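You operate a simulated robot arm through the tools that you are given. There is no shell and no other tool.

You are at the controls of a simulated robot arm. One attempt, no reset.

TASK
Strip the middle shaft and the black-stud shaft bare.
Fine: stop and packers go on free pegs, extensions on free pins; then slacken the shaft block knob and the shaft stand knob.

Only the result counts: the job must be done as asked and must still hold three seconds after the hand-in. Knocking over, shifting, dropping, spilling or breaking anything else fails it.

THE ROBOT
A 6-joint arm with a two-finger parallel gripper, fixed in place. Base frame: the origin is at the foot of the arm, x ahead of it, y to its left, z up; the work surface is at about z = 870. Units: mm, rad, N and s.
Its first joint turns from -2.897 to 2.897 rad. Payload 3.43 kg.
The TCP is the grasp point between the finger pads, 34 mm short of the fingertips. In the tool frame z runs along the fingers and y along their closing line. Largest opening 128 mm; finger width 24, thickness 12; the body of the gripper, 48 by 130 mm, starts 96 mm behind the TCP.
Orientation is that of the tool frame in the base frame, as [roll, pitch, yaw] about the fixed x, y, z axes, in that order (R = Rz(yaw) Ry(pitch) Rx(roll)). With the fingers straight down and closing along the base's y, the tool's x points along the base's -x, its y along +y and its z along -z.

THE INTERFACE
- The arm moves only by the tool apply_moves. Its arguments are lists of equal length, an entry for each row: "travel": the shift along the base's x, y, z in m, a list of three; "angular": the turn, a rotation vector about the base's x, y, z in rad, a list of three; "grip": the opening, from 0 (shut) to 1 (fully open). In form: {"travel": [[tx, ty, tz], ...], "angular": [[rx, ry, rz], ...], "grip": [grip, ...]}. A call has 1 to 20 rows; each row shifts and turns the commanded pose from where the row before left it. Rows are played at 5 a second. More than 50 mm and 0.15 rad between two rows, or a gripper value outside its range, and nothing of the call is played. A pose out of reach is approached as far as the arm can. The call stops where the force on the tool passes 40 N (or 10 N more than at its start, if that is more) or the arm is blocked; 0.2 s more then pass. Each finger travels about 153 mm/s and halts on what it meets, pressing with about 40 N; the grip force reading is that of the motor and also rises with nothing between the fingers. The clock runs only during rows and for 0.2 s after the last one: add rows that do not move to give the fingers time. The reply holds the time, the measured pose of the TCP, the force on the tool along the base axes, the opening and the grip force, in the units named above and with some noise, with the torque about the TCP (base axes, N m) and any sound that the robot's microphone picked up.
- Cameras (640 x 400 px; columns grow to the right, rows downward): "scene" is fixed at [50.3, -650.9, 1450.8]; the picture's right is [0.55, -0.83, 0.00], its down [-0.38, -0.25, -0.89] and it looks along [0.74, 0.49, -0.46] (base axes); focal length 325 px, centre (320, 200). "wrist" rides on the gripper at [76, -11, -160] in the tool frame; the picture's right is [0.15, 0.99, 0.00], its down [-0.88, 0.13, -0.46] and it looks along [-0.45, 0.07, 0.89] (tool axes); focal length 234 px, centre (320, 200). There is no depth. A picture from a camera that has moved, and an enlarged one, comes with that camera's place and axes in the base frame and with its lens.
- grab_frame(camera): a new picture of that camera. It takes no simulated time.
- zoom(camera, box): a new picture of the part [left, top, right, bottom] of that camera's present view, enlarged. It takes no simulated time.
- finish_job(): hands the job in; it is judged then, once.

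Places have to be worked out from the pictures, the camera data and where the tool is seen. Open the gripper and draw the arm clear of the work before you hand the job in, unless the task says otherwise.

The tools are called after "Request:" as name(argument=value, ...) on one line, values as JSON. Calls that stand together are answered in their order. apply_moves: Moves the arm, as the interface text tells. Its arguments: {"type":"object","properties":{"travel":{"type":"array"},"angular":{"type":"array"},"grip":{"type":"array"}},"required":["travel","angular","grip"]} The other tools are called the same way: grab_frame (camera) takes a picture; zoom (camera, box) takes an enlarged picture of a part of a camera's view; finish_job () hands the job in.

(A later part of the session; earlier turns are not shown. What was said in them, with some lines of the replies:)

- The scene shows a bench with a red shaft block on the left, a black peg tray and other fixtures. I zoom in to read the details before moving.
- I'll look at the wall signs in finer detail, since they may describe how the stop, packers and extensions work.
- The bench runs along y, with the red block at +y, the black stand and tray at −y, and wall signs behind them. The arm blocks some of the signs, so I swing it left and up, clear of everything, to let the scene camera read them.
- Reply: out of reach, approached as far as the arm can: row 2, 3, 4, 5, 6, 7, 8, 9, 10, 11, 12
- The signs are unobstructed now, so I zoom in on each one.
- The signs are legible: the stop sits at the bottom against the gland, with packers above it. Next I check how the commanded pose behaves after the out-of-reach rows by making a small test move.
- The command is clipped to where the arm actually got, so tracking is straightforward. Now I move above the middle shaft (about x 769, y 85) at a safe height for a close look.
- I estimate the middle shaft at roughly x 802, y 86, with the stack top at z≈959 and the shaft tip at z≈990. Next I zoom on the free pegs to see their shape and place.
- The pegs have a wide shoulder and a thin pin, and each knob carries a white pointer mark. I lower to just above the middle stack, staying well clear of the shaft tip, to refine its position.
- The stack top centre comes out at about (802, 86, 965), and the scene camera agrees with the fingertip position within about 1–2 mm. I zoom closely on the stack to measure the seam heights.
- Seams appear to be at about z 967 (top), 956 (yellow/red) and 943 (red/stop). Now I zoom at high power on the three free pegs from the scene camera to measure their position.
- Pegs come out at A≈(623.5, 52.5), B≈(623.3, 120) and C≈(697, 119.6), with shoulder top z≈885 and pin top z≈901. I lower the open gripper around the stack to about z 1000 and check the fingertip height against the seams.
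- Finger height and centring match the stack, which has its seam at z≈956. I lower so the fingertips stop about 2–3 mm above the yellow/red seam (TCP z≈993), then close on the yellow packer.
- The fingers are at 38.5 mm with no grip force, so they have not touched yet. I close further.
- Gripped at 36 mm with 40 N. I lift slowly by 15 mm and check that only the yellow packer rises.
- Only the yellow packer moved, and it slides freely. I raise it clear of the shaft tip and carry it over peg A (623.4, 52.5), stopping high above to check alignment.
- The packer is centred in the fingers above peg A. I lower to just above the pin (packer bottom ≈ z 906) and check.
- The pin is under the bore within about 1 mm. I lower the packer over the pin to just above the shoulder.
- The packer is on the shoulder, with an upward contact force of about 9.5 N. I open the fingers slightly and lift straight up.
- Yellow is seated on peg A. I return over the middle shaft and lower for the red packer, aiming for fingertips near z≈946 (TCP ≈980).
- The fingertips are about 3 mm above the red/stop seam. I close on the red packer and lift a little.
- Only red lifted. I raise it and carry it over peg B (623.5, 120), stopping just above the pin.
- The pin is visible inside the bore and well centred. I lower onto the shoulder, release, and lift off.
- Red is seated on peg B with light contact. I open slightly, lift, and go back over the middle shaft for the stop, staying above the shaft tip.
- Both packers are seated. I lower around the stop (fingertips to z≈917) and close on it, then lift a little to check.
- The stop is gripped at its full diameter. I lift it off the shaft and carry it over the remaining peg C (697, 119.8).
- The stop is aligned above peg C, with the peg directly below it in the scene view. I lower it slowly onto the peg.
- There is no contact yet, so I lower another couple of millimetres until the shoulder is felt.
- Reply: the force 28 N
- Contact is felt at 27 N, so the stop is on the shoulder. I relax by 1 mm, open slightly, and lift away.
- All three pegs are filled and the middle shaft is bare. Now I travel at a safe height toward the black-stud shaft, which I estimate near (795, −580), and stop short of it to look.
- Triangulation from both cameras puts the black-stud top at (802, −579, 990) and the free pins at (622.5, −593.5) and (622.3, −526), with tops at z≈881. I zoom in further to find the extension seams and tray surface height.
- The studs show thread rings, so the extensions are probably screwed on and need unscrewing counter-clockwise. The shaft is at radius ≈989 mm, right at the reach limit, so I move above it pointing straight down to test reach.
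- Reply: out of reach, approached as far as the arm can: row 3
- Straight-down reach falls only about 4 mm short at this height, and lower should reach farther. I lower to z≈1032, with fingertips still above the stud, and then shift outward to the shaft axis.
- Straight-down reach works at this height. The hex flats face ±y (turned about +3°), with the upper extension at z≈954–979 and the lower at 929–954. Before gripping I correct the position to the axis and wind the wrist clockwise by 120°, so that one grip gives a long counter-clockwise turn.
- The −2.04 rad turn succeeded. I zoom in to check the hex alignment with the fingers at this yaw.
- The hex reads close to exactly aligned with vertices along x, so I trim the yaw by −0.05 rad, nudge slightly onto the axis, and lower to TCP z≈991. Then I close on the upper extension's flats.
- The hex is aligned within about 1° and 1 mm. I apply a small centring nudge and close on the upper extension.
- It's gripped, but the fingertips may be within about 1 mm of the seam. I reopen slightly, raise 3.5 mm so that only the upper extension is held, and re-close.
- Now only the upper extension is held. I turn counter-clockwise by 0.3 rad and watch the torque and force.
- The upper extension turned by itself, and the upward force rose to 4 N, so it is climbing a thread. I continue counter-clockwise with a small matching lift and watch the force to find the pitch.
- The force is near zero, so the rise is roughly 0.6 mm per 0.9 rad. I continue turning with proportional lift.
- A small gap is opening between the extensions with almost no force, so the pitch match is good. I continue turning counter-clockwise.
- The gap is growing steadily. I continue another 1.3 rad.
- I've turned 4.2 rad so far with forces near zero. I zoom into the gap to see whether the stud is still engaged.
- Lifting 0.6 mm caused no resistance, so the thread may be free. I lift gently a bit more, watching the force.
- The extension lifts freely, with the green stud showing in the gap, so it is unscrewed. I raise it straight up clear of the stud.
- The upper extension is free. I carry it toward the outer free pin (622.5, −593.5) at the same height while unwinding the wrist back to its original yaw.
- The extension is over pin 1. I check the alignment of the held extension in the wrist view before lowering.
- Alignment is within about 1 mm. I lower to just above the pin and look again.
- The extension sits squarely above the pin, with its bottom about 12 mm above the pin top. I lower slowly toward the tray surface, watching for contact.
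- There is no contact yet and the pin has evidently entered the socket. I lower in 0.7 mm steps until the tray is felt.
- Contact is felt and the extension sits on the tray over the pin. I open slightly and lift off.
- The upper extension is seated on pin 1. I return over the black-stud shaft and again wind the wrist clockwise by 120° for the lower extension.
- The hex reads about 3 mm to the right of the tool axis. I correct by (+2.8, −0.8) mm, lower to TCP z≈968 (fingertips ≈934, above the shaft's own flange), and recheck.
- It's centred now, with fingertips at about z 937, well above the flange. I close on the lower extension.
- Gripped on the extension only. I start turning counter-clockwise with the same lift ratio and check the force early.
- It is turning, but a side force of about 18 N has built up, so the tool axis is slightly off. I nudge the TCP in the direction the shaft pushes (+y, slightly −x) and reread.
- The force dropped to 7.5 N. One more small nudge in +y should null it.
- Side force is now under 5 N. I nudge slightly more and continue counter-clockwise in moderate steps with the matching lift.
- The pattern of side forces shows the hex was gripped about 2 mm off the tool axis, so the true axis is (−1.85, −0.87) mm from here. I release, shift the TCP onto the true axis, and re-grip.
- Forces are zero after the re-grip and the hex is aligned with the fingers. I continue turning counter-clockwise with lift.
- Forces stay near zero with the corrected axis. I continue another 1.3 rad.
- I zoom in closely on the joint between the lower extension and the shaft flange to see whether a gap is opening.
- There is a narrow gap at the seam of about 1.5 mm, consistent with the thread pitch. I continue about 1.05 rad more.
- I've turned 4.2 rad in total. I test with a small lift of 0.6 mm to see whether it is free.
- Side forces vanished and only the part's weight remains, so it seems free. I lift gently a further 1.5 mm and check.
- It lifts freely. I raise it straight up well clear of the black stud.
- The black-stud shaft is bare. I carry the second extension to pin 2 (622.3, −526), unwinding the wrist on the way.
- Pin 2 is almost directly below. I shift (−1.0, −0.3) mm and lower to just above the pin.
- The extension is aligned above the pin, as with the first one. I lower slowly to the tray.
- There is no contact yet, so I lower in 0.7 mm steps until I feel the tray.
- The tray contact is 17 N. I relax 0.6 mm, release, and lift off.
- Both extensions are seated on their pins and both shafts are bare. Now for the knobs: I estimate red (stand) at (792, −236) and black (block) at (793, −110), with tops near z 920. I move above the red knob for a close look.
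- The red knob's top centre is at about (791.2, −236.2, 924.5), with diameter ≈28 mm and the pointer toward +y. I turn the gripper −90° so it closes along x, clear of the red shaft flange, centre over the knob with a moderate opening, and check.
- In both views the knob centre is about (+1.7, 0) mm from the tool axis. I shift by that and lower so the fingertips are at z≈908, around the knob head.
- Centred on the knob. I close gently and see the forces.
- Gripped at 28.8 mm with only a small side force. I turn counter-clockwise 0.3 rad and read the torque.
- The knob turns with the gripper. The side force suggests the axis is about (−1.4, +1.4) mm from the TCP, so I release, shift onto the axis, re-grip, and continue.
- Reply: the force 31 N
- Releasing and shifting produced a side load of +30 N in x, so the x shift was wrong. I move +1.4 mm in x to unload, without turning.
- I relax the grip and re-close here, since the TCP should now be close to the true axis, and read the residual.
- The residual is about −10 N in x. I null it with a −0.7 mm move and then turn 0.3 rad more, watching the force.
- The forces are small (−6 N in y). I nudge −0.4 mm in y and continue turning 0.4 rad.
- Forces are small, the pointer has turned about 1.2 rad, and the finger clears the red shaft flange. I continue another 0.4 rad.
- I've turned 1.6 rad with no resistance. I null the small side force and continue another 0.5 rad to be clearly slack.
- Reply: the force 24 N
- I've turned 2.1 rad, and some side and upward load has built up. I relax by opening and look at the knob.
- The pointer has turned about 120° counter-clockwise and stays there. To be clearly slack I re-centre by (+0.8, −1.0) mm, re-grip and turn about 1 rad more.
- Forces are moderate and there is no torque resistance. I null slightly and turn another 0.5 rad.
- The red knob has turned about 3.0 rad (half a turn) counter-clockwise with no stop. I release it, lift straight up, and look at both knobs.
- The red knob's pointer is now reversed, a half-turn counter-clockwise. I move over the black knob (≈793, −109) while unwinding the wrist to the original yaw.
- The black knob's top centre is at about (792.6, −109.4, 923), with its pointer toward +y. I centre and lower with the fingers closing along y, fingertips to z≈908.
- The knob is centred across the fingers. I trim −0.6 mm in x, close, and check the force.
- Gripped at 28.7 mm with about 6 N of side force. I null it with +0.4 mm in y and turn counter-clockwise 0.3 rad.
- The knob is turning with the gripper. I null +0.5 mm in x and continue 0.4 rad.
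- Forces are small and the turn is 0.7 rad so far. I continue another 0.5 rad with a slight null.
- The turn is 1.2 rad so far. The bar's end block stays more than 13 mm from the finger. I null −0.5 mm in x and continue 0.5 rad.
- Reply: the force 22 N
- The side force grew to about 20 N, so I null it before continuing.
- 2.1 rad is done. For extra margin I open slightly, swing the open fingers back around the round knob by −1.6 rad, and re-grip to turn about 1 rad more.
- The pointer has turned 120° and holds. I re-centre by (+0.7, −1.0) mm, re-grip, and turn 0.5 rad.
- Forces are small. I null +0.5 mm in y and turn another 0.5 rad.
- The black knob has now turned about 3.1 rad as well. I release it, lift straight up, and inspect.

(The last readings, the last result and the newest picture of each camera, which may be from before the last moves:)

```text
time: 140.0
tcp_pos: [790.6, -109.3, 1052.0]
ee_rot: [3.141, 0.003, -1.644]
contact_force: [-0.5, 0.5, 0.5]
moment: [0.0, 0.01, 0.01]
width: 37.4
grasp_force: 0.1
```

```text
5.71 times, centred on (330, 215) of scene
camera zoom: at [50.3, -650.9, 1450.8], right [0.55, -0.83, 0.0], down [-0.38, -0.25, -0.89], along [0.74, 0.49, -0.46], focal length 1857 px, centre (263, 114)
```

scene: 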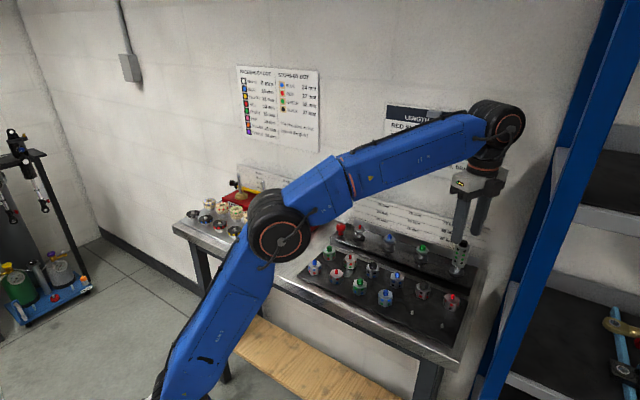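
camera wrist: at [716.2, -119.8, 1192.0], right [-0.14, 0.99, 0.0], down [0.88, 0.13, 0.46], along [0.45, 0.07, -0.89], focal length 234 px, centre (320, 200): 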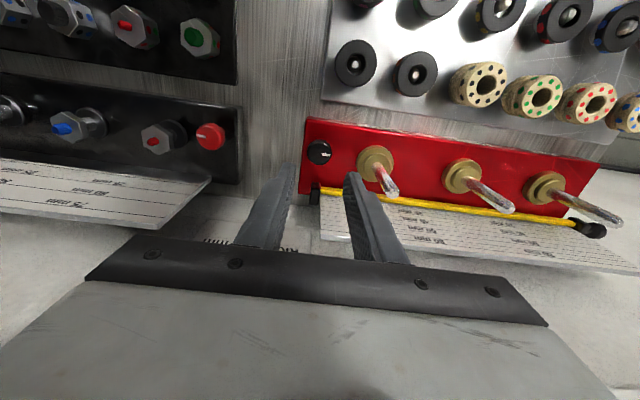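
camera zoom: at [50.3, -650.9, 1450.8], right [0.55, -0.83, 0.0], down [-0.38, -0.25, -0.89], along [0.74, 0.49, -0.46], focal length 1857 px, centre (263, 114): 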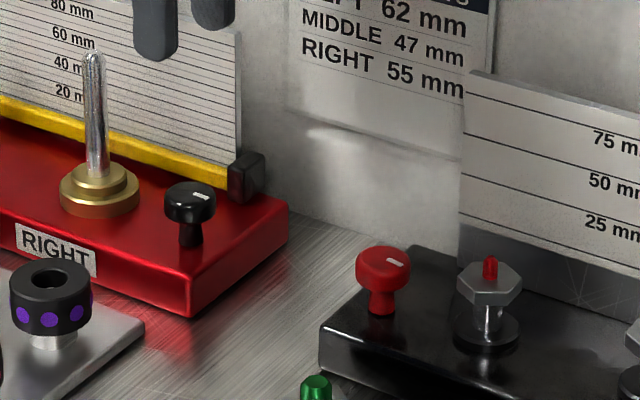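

Both knobs are slackened by about half a turn. I withdraw the arm back and up, unwinding the wrist and opening the gripper, then inspect everything.

Request:
apply_moves(travel=[[-0.01, 0, 0.03], [-0.02, 0, 0.02], [-0.035, 0, 0.005], [-0.035, 0, 0.005], [-0.035, 0, 0.005], [-0.035, 0, 0.005], [-0.035, 0, 0], [-0.035, 0, 0], [-0.035, 0, 0], [-0.03, 0, 0], [0, 0, 0]], angular=[[0, 0, 0], [0, 0, -0.149], [0, 0, -0.149], [0, 0, -0.149], [0, 0, -0.149], [0, 0, -0.149], [0, 0, -0.149], [0, 0, -0.149], [0, 0, -0.149], [0, 0, -0.149], [0, 0, -0.149]], grip=[0.3, 0.4, 0.5, 0.6, 0.7, 0.8, 0.9, 1, 1, 1, 1])

Request:
grab_frame(camera="scene")

Request:
grab_frame(camera="wrist")

```text
time: 142.4
tcp_pos: [486.8, -110.9, 1120.2]
ee_rot: [-3.141, 0.001, -3.137]
contact_force: [0.2, -0.1, 0.7]
moment: [0.01, 0.01, 0.0]
width: 127.9
grasp_force: 0.0
```

```text
taken
```

scene: 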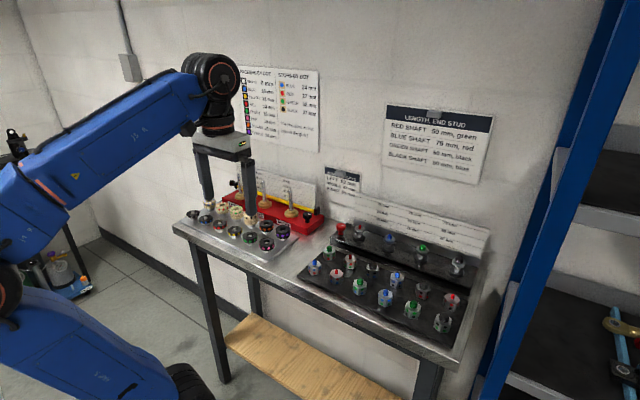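

```text
taken
camera wrist: at [411.8, -121.4, 1281.6], right [-0.15, 0.99, 0.0], down [0.88, 0.14, 0.46], along [0.45, 0.07, -0.89], focal length 234 px, centre (320, 200)
```

wrist: 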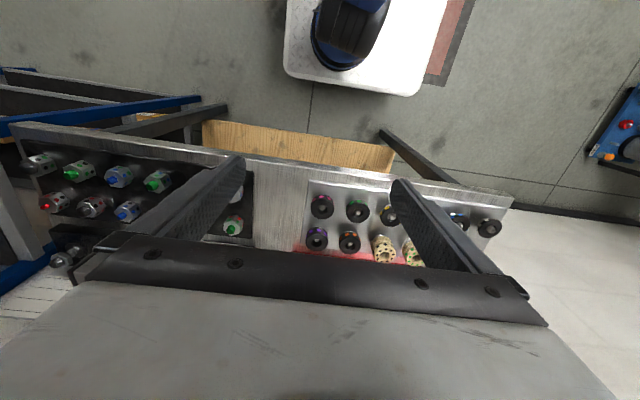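

The arm is clear and the gripper is open. I do a final close inspection of both stations from the scene camera.

Request:
zoom(camera="scene", box=[180, 165, 335, 265])

Request:
zoom(camera="scene", box=[290, 215, 490, 340])

Request:
zoom(camera="scene", box=[395, 285, 465, 335])

```text
4.00 times, centred on (258, 215) of scene
camera zoom: at [50.3, -650.9, 1450.8], right [0.55, -0.83, 0.0], down [-0.38, -0.25, -0.89], along [0.74, 0.49, -0.46], focal length 1300 px, centre (570, 140)
```

zoom: 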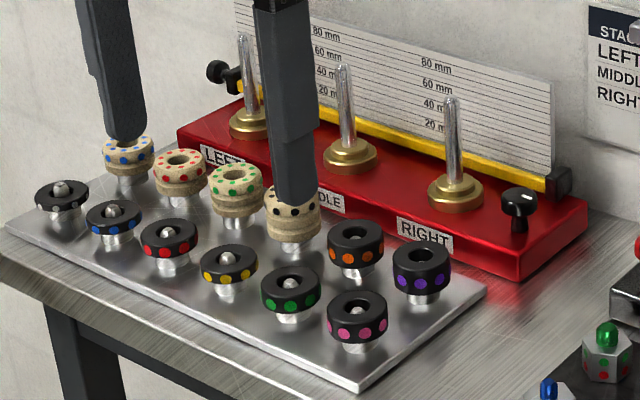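

```text
3.20 times, centred on (390, 278) of scene
camera zoom: at [50.3, -650.9, 1450.8], right [0.55, -0.83, 0.0], down [-0.38, -0.25, -0.89], along [0.74, 0.49, -0.46], focal length 1040 px, centre (96, -48)
```

zoom: 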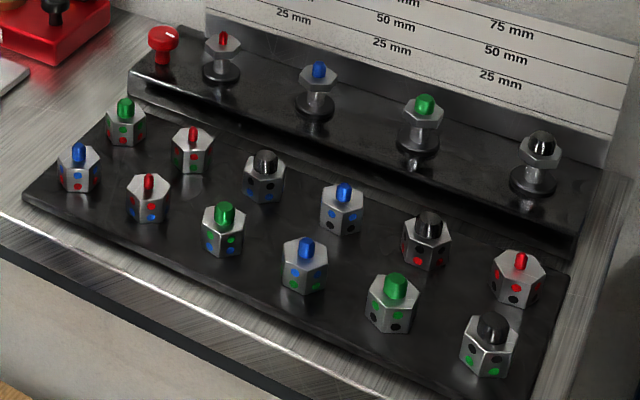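

```text
8.00 times, centred on (430, 310) of scene
camera zoom: at [50.3, -650.9, 1450.8], right [0.55, -0.83, 0.0], down [-0.38, -0.25, -0.89], along [0.74, 0.49, -0.46], focal length 2600 px, centre (-560, -680)
```

zoom: 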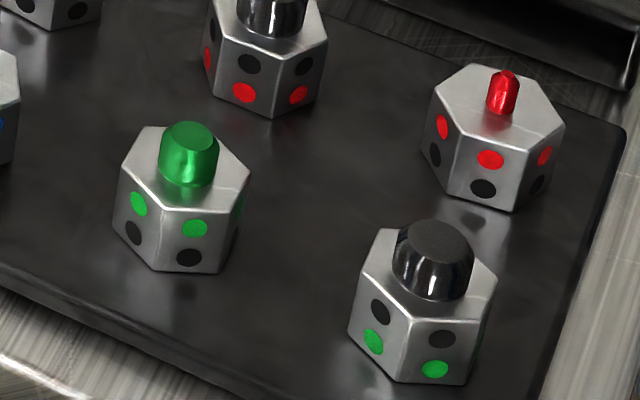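

Both shafts are bare. The stop and both packers are on the three free pegs, the two extensions are flat on the free pins, both knobs are slackened, and nothing else has moved. The gripper is open and clear, so I hand in.

Request:
finish_job()

```text
The job is handed in.
```

The middle shaft and the black-stud shaft are both bare, and I have handed the job in. I don't have the judging result.

- **Middle shaft:** the yellow packer, the red packer and the green-dot stop came off one at a time. Each sits on its own free peg in the packer tray.
- **Black-stud shaft:** the two extensions were screwed together and onto the shaft. I unscrewed them counter-clockwise, and each sits flat over one of the two free pins.
- **Knobs:** I turned the black shaft block knob and the red shaft stand knob about half a turn counter-clockwise after the parts were off. The signs I could read give no slack angle and I felt no stop, so half a turn was my choice.

In the final pictures nothing else had moved. The gripper is open and the arm is clear of the bench.
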